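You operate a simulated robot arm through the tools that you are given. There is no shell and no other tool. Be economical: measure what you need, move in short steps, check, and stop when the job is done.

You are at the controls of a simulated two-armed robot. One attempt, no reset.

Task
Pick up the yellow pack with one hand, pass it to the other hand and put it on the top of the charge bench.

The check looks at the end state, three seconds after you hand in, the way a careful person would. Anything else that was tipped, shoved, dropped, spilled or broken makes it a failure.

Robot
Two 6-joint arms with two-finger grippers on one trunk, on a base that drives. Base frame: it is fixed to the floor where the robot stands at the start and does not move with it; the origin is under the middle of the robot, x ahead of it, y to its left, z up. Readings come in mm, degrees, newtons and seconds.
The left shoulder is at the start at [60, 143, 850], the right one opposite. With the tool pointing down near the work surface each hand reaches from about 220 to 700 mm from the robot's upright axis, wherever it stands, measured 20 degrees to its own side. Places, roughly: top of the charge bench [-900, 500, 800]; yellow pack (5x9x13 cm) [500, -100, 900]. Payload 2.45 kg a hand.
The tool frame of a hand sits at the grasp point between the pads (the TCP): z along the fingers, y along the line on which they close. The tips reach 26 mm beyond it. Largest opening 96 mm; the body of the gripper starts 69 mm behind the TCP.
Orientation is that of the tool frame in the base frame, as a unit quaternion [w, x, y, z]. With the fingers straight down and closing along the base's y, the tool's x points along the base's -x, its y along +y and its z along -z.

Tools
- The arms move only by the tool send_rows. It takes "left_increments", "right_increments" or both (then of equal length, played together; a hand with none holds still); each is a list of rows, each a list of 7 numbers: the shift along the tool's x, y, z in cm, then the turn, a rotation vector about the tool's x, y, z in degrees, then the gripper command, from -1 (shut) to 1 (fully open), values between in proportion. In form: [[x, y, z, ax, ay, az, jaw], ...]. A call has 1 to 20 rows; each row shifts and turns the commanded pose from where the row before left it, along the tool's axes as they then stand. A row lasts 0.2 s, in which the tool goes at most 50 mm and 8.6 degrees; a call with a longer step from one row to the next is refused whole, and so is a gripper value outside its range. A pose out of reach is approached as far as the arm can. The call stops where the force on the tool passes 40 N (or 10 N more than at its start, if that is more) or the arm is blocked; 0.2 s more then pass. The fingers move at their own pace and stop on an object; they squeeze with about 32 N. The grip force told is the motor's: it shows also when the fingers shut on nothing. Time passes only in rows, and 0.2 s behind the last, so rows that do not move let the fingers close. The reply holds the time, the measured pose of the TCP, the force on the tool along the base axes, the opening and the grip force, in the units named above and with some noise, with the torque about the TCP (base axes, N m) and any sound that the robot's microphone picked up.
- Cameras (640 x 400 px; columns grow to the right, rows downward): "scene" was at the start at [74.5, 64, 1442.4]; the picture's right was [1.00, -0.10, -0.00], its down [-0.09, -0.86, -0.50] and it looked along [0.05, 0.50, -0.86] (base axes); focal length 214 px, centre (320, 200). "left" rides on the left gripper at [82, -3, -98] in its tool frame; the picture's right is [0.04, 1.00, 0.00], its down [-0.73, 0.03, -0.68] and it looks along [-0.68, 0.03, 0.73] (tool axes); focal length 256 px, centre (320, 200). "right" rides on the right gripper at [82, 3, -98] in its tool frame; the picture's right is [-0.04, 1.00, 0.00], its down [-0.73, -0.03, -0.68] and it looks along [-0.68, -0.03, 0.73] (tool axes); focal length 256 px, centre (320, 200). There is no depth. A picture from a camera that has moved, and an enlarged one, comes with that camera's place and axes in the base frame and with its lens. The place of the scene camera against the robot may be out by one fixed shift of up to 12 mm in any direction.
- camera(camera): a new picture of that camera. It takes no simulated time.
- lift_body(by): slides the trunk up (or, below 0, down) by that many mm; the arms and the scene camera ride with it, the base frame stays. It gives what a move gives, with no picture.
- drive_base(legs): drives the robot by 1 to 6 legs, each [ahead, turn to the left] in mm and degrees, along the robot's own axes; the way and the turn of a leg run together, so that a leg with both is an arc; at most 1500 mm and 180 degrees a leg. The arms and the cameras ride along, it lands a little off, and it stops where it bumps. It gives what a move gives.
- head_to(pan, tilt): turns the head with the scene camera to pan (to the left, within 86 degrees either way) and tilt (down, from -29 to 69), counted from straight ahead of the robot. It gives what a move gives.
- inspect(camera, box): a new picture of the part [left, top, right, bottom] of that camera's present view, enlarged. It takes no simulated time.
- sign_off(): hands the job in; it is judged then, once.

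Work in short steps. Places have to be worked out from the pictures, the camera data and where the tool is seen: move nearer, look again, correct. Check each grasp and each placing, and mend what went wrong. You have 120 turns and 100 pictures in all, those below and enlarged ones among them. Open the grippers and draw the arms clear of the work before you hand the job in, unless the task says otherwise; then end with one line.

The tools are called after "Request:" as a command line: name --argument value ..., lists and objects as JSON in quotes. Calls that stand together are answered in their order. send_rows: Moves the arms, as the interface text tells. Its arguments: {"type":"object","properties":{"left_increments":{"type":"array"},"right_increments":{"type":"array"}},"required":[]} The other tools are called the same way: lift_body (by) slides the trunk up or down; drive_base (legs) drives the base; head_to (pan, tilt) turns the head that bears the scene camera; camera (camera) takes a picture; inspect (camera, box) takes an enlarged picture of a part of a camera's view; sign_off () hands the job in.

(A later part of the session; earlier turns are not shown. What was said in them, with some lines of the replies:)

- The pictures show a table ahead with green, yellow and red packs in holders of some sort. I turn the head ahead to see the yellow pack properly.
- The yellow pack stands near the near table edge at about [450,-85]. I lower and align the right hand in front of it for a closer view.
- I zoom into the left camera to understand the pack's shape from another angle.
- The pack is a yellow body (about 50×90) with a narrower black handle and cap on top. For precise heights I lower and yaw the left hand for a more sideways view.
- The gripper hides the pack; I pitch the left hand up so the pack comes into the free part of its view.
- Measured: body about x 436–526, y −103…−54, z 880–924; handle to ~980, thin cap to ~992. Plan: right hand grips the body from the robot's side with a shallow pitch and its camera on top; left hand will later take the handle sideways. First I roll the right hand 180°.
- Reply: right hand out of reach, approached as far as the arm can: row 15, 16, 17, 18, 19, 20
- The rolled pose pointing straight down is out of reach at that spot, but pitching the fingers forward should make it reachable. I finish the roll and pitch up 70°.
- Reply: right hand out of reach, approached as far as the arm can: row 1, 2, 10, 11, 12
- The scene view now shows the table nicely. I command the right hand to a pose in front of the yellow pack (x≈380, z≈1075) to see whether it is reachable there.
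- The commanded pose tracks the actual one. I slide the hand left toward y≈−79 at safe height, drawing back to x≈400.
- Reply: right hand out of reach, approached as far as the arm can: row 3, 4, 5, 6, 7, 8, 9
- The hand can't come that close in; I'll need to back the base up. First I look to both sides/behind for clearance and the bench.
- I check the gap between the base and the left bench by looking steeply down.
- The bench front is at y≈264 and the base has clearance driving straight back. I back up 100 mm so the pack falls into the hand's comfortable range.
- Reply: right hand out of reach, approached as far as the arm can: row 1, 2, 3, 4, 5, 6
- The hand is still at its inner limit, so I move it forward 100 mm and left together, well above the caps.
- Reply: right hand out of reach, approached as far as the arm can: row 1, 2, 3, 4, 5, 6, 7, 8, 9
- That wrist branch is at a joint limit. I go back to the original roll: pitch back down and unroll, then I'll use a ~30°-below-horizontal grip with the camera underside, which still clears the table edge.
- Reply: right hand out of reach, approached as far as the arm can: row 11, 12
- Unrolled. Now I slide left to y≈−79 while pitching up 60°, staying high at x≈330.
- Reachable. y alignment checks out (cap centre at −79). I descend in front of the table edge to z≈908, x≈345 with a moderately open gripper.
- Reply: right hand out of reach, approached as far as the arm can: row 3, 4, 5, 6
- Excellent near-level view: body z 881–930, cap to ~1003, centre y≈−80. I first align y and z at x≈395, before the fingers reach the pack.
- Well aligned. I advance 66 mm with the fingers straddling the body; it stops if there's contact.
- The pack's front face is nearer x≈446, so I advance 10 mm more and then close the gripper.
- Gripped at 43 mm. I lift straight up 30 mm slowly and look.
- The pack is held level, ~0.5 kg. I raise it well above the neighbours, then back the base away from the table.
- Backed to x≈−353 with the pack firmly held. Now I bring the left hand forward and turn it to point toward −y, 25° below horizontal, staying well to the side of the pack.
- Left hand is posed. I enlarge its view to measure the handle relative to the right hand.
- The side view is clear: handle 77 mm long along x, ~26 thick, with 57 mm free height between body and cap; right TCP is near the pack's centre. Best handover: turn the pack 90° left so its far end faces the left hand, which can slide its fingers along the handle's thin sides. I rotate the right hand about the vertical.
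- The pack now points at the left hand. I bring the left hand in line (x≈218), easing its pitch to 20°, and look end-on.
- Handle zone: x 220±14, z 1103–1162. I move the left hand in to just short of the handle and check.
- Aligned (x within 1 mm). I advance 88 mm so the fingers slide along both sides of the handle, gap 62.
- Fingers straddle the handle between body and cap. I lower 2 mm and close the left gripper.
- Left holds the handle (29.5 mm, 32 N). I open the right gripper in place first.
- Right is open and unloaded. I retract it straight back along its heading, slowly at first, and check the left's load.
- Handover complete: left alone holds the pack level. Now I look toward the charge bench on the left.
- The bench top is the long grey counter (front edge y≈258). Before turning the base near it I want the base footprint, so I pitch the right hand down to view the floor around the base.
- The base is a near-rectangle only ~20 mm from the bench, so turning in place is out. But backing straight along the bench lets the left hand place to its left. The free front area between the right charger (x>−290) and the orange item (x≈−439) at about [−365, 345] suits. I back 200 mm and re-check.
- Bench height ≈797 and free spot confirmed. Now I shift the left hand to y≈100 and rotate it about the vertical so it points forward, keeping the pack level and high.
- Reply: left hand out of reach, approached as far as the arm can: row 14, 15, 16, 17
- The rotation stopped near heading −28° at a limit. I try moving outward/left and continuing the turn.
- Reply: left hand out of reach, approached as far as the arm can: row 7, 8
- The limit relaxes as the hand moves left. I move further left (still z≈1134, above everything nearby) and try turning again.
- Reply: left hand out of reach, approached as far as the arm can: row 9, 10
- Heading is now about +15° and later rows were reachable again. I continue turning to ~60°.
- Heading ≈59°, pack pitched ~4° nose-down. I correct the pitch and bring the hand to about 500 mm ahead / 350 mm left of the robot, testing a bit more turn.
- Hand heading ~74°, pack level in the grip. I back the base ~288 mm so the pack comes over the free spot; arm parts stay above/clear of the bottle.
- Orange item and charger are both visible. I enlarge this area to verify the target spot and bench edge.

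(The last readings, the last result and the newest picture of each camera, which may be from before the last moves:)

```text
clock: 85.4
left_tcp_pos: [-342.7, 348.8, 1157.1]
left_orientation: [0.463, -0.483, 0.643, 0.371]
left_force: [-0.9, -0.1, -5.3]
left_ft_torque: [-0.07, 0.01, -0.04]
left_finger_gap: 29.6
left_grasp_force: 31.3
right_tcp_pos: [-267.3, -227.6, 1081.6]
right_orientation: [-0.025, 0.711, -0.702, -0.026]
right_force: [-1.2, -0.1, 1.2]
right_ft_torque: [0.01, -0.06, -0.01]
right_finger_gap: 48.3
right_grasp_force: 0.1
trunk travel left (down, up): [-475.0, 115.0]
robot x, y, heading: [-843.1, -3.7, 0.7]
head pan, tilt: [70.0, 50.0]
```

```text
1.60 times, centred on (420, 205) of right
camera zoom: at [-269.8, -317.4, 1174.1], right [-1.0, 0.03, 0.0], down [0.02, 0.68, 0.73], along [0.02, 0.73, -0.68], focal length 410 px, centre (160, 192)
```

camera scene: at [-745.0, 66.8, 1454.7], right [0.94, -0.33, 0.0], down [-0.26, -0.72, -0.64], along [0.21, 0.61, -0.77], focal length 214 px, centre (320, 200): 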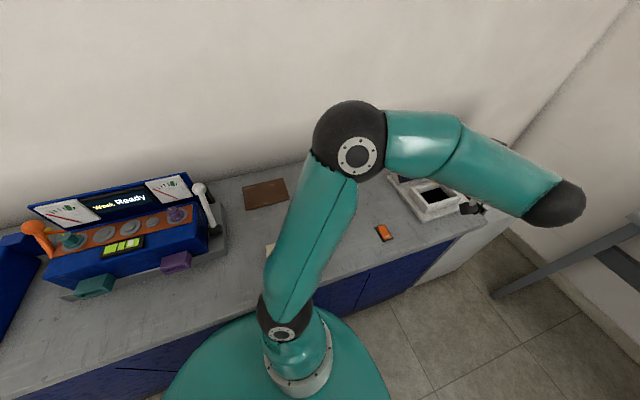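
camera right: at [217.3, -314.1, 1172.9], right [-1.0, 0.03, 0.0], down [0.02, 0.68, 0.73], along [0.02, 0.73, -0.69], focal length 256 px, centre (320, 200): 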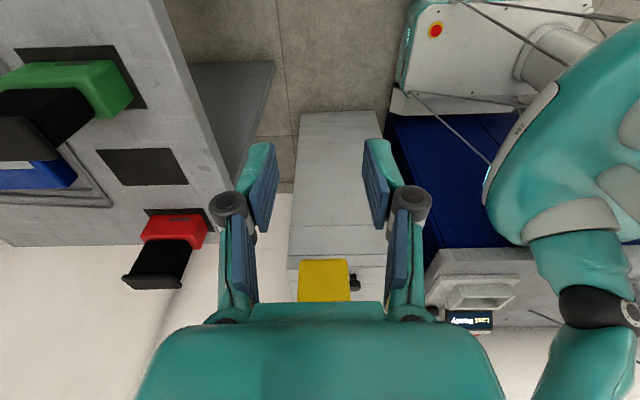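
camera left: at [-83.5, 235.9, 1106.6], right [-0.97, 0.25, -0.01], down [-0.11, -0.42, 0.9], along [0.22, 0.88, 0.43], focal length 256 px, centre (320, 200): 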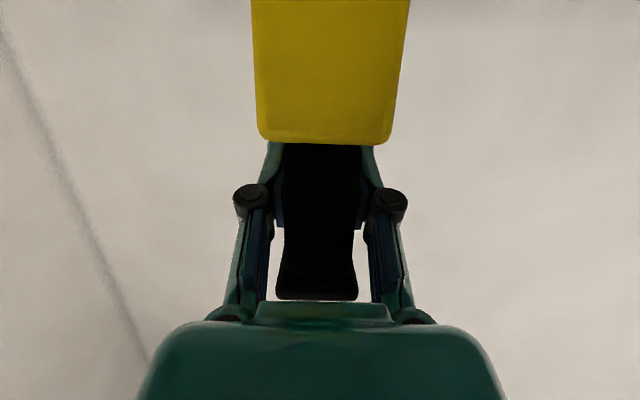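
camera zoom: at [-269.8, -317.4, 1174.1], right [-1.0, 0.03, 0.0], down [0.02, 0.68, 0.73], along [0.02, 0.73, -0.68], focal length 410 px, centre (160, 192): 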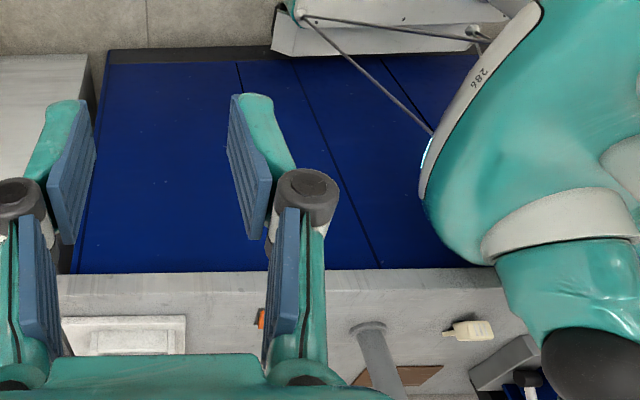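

The spot (x≈−344, y≈352) is centred between the switch plate and the charger; bench height may be up to ~840, so I'll descend by stages. First turn ~15° more toward the bench and descend to z≈1030.

Request:
send_rows --left_increments '[[0, 0, 0, -7.05, 0, -2.565, -1], [0, 0, 0, -7.05, 0, -2.565, -1], [2.0, 0, 0.73, 0, 0, 0, -1], [2.0, 0, 0.73, 0, 0, 0, -1], [2.0, 0, 0.73, 0, 0, 0, -1], [2.0, 0, 0.73, 0, 0, 0, -1], [2.0, 0, 0.73, 0, 0, 0, -1], [2.0, 0, 0.73, 0, 0, 0, -1], [0, 0, 0, 0, 0, 0, -1]]'

Request:
camera --camera "scene"

Request:
camera --camera "right"

```text
clock: 87.4
left_tcp_pos: [-342.7, 357.1, 1030.1]
left_orientation: [0.416, -0.565, 0.57, 0.427]
left_force: [0.0, 0.4, -3.4]
left_ft_torque: [-0.04, 0.0, 0.0]
left_finger_gap: 29.7
left_grasp_force: 31.4
right_tcp_pos: [-266.6, -228.7, 1081.3]
right_orientation: [-0.026, 0.711, -0.703, -0.026]
right_force: [0.0, 0.0, -0.3]
right_ft_torque: [0.02, 0.01, -0.02]
right_finger_gap: 48.1
right_grasp_force: 0.1
trunk travel left (down, up): [-475.0, 115.0]
robot x, y, heading: [-839.6, -5.4, 0.4]
head pan, tilt: [70.0, 50.0]
```

```text
38 pictures are left
camera scene: at [-743.7, 66.7, 1454.6], right [0.94, -0.33, 0.0], down [-0.26, -0.72, -0.64], along [0.21, 0.61, -0.77], focal length 214 px, centre (320, 200)
```

scene: 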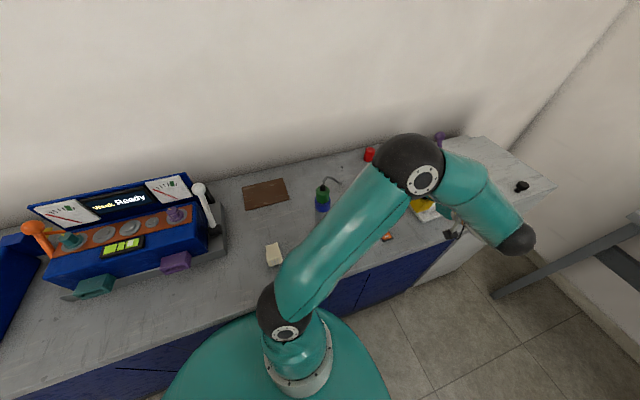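

```text
37 pictures are left
camera right: at [-268.8, -317.5, 1174.0], right [-1.0, 0.03, 0.0], down [0.02, 0.68, 0.73], along [0.02, 0.73, -0.68], focal length 256 px, centre (320, 200)
```

right: 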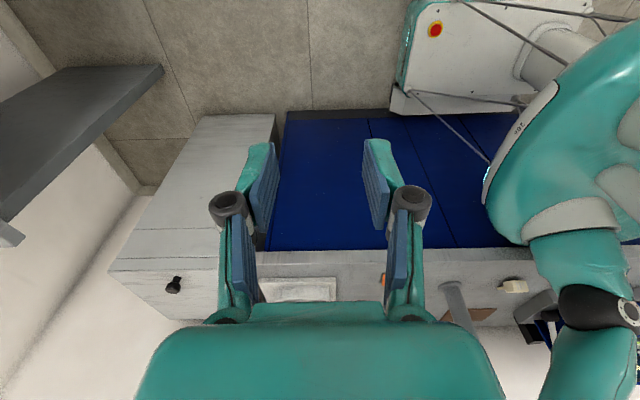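

Heading ~90°. I fix a 3° pitch error, descend to z≈965, and tilt the right hand up so its camera can watch the pack.

Request:
send_rows --left_increments '[[0, 0, 0, 0, 3, 0, -1], [1.54, 0, 0.55, 0, 0, 0, -1], [1.54, 0, 0.55, 0, 0, 0, -1], [1.54, 0, 0.55, 0, 0, 0, -1], [1.54, 0, 0.55, 0, 0, 0, -1], [0, 0, 0, 0, 0, 0, -1]]' --right_increments '[[0, 0, 0, 0, -8, 0, 0], [0, 0, 0, 0, -8, 0, 0], [0, 0, 0, 0, -8, 0, 0], [0, 0, 0, 0, -8, 0, 0], [0, 0, 0, 0, 0, 0, 0], [0, 0, 0, 0, 0, 0, 0]]'

Request:
camera --camera "right"

Request:
inspect --camera "scene" --box '[340, 120, 540, 270]'

```text
clock: 88.8
left_tcp_pos: [-342.8, 354.3, 962.7]
left_orientation: [0.401, -0.576, 0.582, 0.412]
left_force: [1.0, 0.0, -4.9]
left_ft_torque: [-0.03, 0.02, -0.06]
left_finger_gap: 29.9
left_grasp_force: 32.2
right_tcp_pos: [-267.1, -228.5, 1081.5]
right_orientation: [-0.218, 0.677, -0.668, -0.22]
right_force: [0.2, 0.0, -0.7]
right_ft_torque: [0.01, -0.01, 0.02]
right_finger_gap: 47.9
right_grasp_force: 0.1
trunk travel left (down, up): [-475.0, 115.0]
robot x, y, heading: [-842.5, -1.8, 0.6]
head pan, tilt: [70.0, 50.0]
```

```text
36 pictures are left
camera right: at [-269.4, -353.1, 1112.3], right [-1.0, 0.02, 0.02], down [0.03, 0.19, 0.98], along [0.01, 0.98, -0.19], focal length 256 px, centre (320, 200)
```

right: 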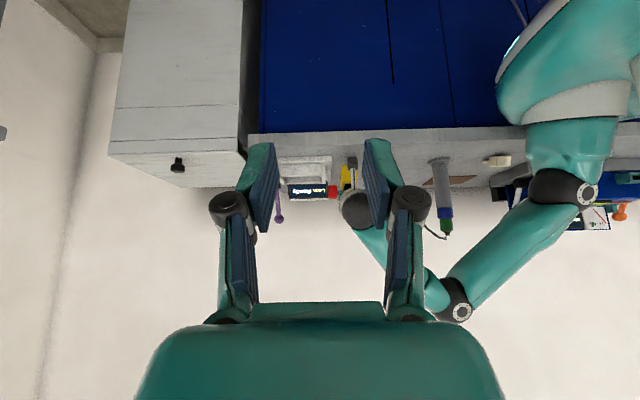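

```text
2.67 times, centred on (440, 195) of scene
camera zoom: at [-743.6, 66.7, 1454.6], right [0.94, -0.33, 0.0], down [-0.26, -0.72, -0.64], along [0.21, 0.61, -0.77], focal length 572 px, centre (0, 213)
```

zoom: 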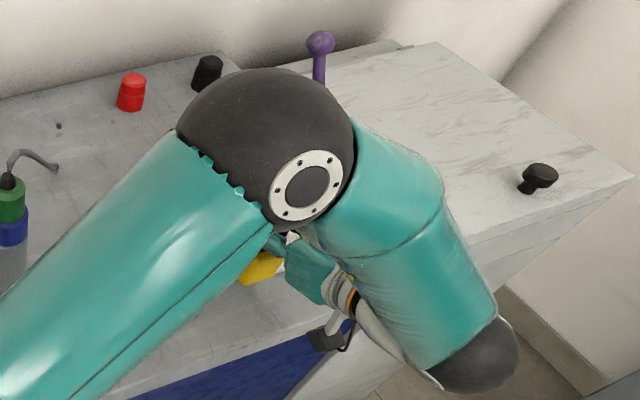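

Request:
inspect --camera "right" --box '[260, 110, 460, 235]'

```text
3.20 times, centred on (360, 172) of right
camera zoom: at [-269.4, -353.1, 1112.3], right [-1.0, 0.02, 0.02], down [0.03, 0.19, 0.98], along [0.01, 0.98, -0.19], focal length 819 px, centre (192, 288)
```

zoom: 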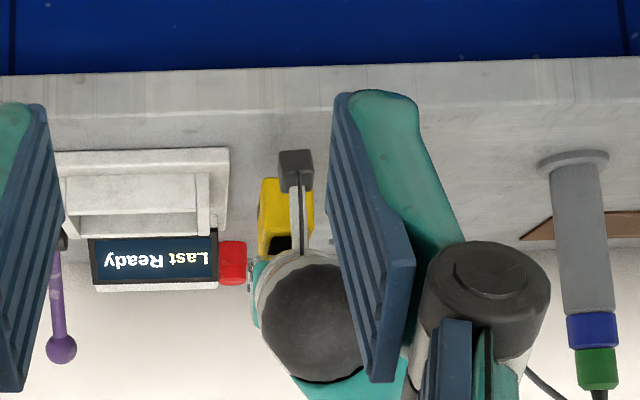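

Near-level view: bench top z≈843, pack bottom ≈887, x≈−345. I shift 10 mm away from the charger and descend 33 mm.

Request:
send_rows --left_increments '[[0, 0.5, 0, 0, 0, 0, -1], [0, 0.5, 0, 0, 0, 0, -1], [1.04, 0, 0.38, 0, 0, 0, -1], [1.04, 0, 0.38, 0, 0, 0, -1], [1.04, 0, 0.38, 0, 0, 0, -1], [0, 0, 0, 0, 0, 0, -1]]'

Request:
inspect --camera "right" --box '[260, 110, 460, 235]'

```text
clock: 90.2
left_tcp_pos: [-354.4, 355.9, 931.0]
left_orientation: [0.401, -0.576, 0.582, 0.412]
left_force: [-0.6, -0.4, -4.8]
left_ft_torque: [-0.01, -0.02, -0.01]
left_finger_gap: 29.7
left_grasp_force: 32.2
right_tcp_pos: [-267.8, -228.6, 1080.5]
right_orientation: [-0.217, 0.676, -0.668, -0.221]
right_force: [1.4, -0.6, 0.5]
right_ft_torque: [0.02, -0.01, 0.0]
right_finger_gap: 48.0
right_grasp_force: 0.1
trunk travel left (down, up): [-475.0, 115.0]
robot x, y, heading: [-838.8, -3.3, 0.6]
head pan, tilt: [70.0, 50.0]
```

```text
3.20 times, centred on (360, 172) of right
camera zoom: at [-269.5, -353.0, 1112.4], right [-1.0, 0.02, 0.02], down [0.03, 0.19, 0.98], along [0.01, 0.98, -0.19], focal length 819 px, centre (192, 288)
```

zoom: 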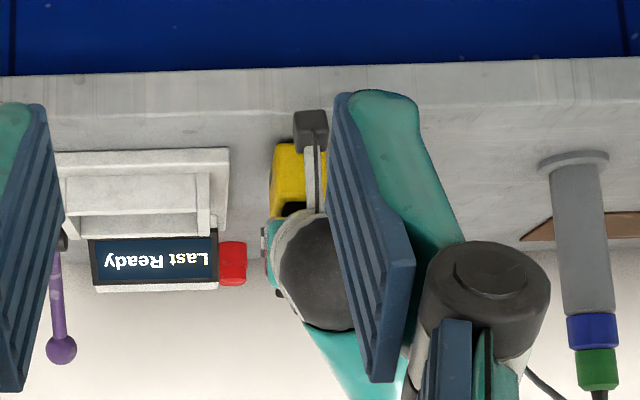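

About 10 mm remain. I descend in 2 mm steps and watch the force.

Request:
send_rows --left_increments '[[0.19, 0, 0.07, 0, 0, 0, -1], [0.19, 0, 0.07, 0, 0, 0, -1], [0.19, 0, 0.07, 0, 0, 0, -1], [0.19, 0, 0.07, 0, 0, 0, -1], [0, 0, 0, 0, 0, 0, -1]]'

```text
clock: 91.4
left_tcp_pos: [-355.7, 357.6, 926.4]
left_orientation: [0.402, -0.577, 0.579, 0.412]
left_force: [-0.5, 5.4, 15.0]
left_ft_torque: [-0.22, -0.43, 0.16]
left_finger_gap: 29.9
left_grasp_force: 31.6
right_tcp_pos: [-268.6, -228.6, 1081.6]
right_orientation: [-0.218, 0.677, -0.668, -0.22]
right_force: [0.3, -0.5, 0.5]
right_ft_torque: [0.0, 0.02, 0.0]
right_finger_gap: 48.1
right_grasp_force: 0.1
trunk travel left (down, up): [-475.0, 115.0]
robot x, y, heading: [-838.4, -5.0, 0.4]
head pan, tilt: [70.0, 50.0]
```

Contact: 15 N upward. I check that it's the pack on the bench.

Request:
inspect --camera "right" --box '[300, 120, 400, 185]'

Request:
camera --camera "left"

Request:
inspect --camera "scene" --box '[380, 150, 500, 240]'

```text
6.15 times, centred on (350, 152) of right
camera zoom: at [-270.7, -353.2, 1113.2], right [-1.0, 0.02, 0.02], down [0.03, 0.19, 0.98], along [0.01, 0.98, -0.19], focal length 1575 px, centre (135, 492)
```

zoom: 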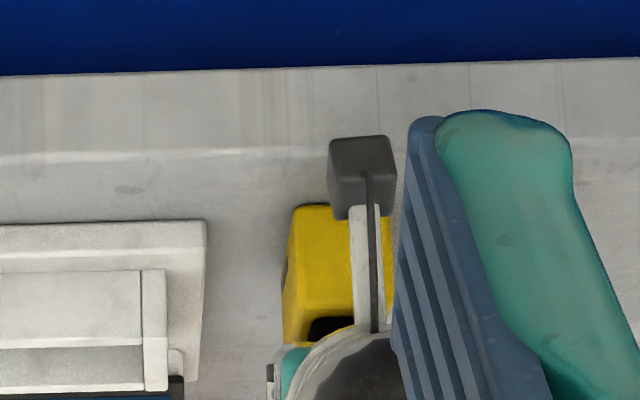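

```text
31 pictures are left
camera left: at [-350.2, 237.6, 881.5], right [-1.0, -0.02, -0.02], down [-0.02, -0.39, 0.92], along [-0.03, 0.92, 0.39], focal length 256 px, centre (320, 200)
```

left: 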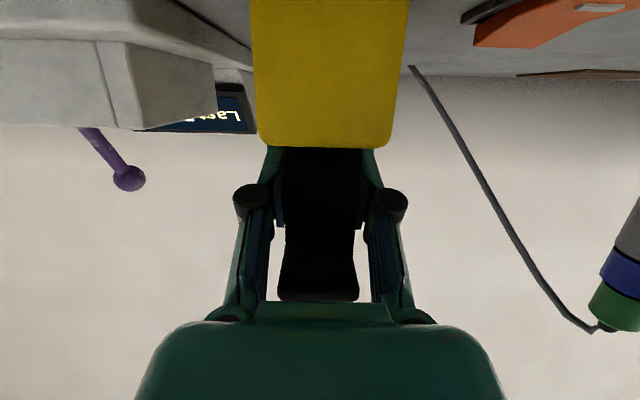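

```text
4.44 times, centred on (440, 195) of scene
camera zoom: at [-745.3, 66.4, 1455.0], right [0.94, -0.33, 0.0], down [-0.26, -0.72, -0.64], along [0.22, 0.61, -0.77], focal length 953 px, centre (-213, 222)
```

zoom: 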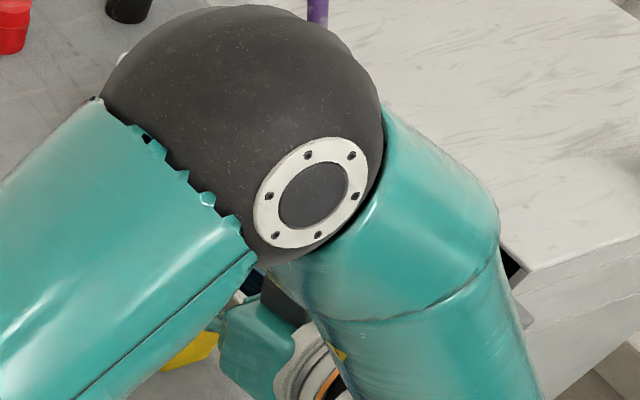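

The pack sits on the bench, clear of the charger and the switch. I open the left gripper gradually.

Request:
send_rows --left_increments '[[0, 0, 0, 0, 0, 0, -0.35], [0, 0, 0, 0, 0, 0, -0.3], [0, 0, 0, 0, 0, 0, -0.2], [0, 0, 0, 0, 0, 0, 0.0], [0, 0, 0, 0, 0, 0, 0.15], [0, 0, 0, 0, 0, 0, 0.15]]'

Request:
camera --camera "left"

```text
clock: 92.8
left_tcp_pos: [-355.9, 356.7, 923.9]
left_orientation: [0.401, -0.576, 0.581, 0.412]
left_force: [-0.1, 0.4, -0.7]
left_ft_torque: [0.0, 0.01, 0.01]
left_finger_gap: 55.2
left_grasp_force: 0.1
right_tcp_pos: [-267.9, -228.5, 1080.9]
right_orientation: [-0.219, 0.676, -0.668, -0.221]
right_force: [-1.0, 0.0, -0.3]
right_ft_torque: [-0.01, -0.01, -0.01]
right_finger_gap: 47.7
right_grasp_force: 0.1
trunk travel left (down, up): [-475.0, 115.0]
robot x, y, heading: [-838.5, -3.1, 0.6]
head pan, tilt: [70.0, 50.0]
```

```text
29 pictures are left
camera left: at [-349.9, 236.8, 879.8], right [-1.0, -0.02, -0.02], down [-0.01, -0.39, 0.92], along [-0.02, 0.92, 0.39], focal length 256 px, centre (320, 200)
```

left: 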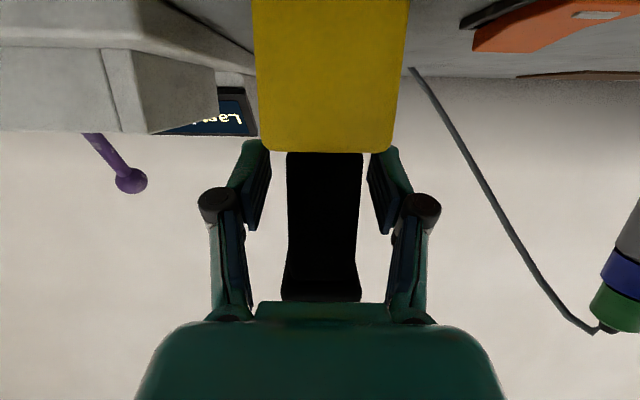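

Released; the pack stands upright. I draw the left hand straight back off the bench.

Request:
send_rows --left_increments '[[0.34, 0, -0.94, 0, 0, 0, 0.15], [0.51, 0, -1.41, 0, 0, 0, 0.15], [0.68, 0, -1.88, 0, 0, 0, 0.15], [0.68, 0, -1.88, 0, 0, 0, 0.15], [0.68, 0, -1.88, 0, 0, 0, 0.15], [0.68, 0, -1.88, 0, 0, 0, 0.15], [0.68, 0, -1.88, 0, 0, 0, 0.15], [0, 0, 0, 0, 0, 0, 0.15]]'

Request:
camera --camera "left"

Request:
camera --camera "scene"

```text
clock: 94.6
left_tcp_pos: [-357.3, 230.1, 924.2]
left_orientation: [0.4, -0.577, 0.581, 0.412]
left_force: [-0.1, 0.0, -1.1]
left_ft_torque: [-0.02, -0.03, 0.01]
left_finger_gap: 55.1
left_grasp_force: 0.1
right_tcp_pos: [-267.7, -229.2, 1080.3]
right_orientation: [-0.217, 0.676, -0.668, -0.22]
right_force: [0.1, 0.9, 0.3]
right_ft_torque: [0.0, -0.01, -0.03]
right_finger_gap: 47.7
right_grasp_force: 0.1
trunk travel left (down, up): [-475.0, 115.0]
robot x, y, heading: [-841.6, 1.3, 0.4]
head pan, tilt: [70.0, 50.0]
```

```text
28 pictures are left
camera left: at [-350.5, 111.6, 878.8], right [-1.0, -0.02, -0.02], down [-0.01, -0.39, 0.92], along [-0.02, 0.92, 0.39], focal length 256 px, centre (320, 200)
```

left: 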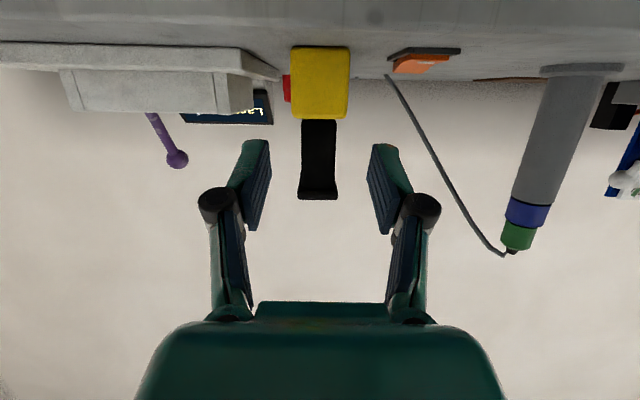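

```text
27 pictures are left
camera scene: at [-744.0, 66.6, 1454.7], right [0.94, -0.33, 0.0], down [-0.26, -0.72, -0.64], along [0.21, 0.61, -0.77], focal length 214 px, centre (320, 200)
```

scene: 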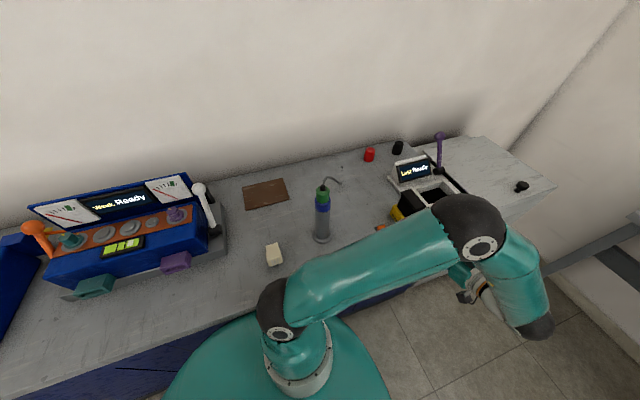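

The pack stands upright and nothing else is disturbed. I draw the left hand further back and up, opening fully, then take a last look.

Request:
send_rows --left_increments '[[-1.5, 0, -2.0, 0, 0, 0, 0.3], [-1.5, 0, -2.0, 0, 0, 0, 0.6], [-1.5, 0, -2.0, 0, 0, 0, 1], [-1.5, 0, -2.0, 0, 0, 0, 1], [-1.5, 0, -2.0, 0, 0, 0, 1], [0, 0, 0, 0, 0, 0, 1]]' --right_increments '[[0, 0, 0, 0, 0, 0, 1], [0, 0, 0, 0, 0, 0, 1], [0, 0, 0, 0, 0, 0, 1], [0, 0, 0, 0, 0, 0, 1], [0, 0, 0, 0, 0, 0, 1], [0, 0, 0, 0, 0, 0, 1]]'

Request:
camera --camera "scene"

Request:
inspect --camera "right" --box '[260, 110, 460, 235]'

```text
clock: 96.0
left_tcp_pos: [-351.6, 161.5, 1030.0]
left_orientation: [0.401, -0.576, 0.582, 0.411]
left_force: [-0.2, 1.5, -0.3]
left_ft_torque: [-0.01, 0.02, 0.01]
left_finger_gap: 96.1
left_grasp_force: 0.0
right_tcp_pos: [-267.6, -228.9, 1080.3]
right_orientation: [-0.218, 0.676, -0.668, -0.221]
right_force: [0.4, 0.2, 0.1]
right_ft_torque: [0.05, -0.01, 0.01]
right_finger_gap: 96.0
right_grasp_force: 0.0
trunk travel left (down, up): [-475.0, 115.0]
robot x, y, heading: [-836.8, -4.6, 0.5]
head pan, tilt: [70.0, 50.0]
```

```text
26 pictures are left
camera scene: at [-743.6, 66.5, 1454.6], right [0.94, -0.33, 0.0], down [-0.26, -0.72, -0.64], along [0.21, 0.61, -0.77], focal length 214 px, centre (320, 200)
```

scene: 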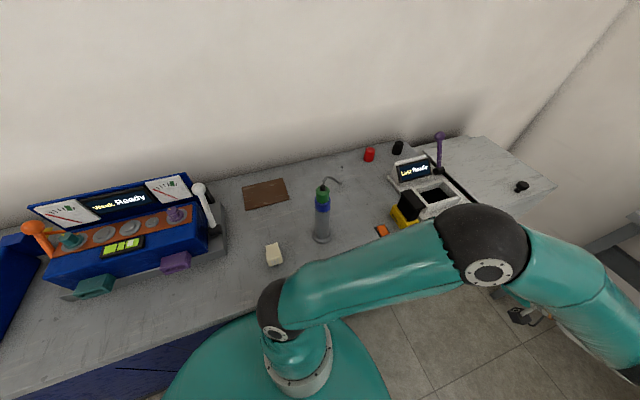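

```text
3.20 times, centred on (360, 172) of right
camera zoom: at [-269.4, -353.1, 1112.3], right [-1.0, 0.02, 0.02], down [0.03, 0.19, 0.98], along [0.01, 0.98, -0.19], focal length 819 px, centre (192, 288)
```

zoom: 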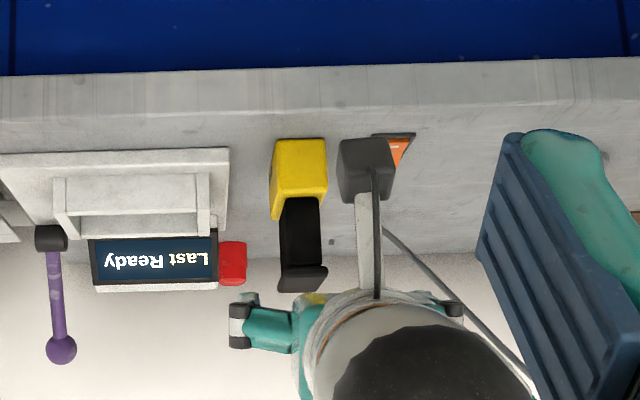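

The pack stands flat on the bench top, clear of the charger and the switch. Both grippers are open and clear, so I hand in.

Request:
sign_off

```text
The job is handed in.
```

I picked up the yellow pack with the right hand, passed it to the left and stood it upright on the charge bench top, near its right-hand end; the last pictures showed nothing else tipped or moved.
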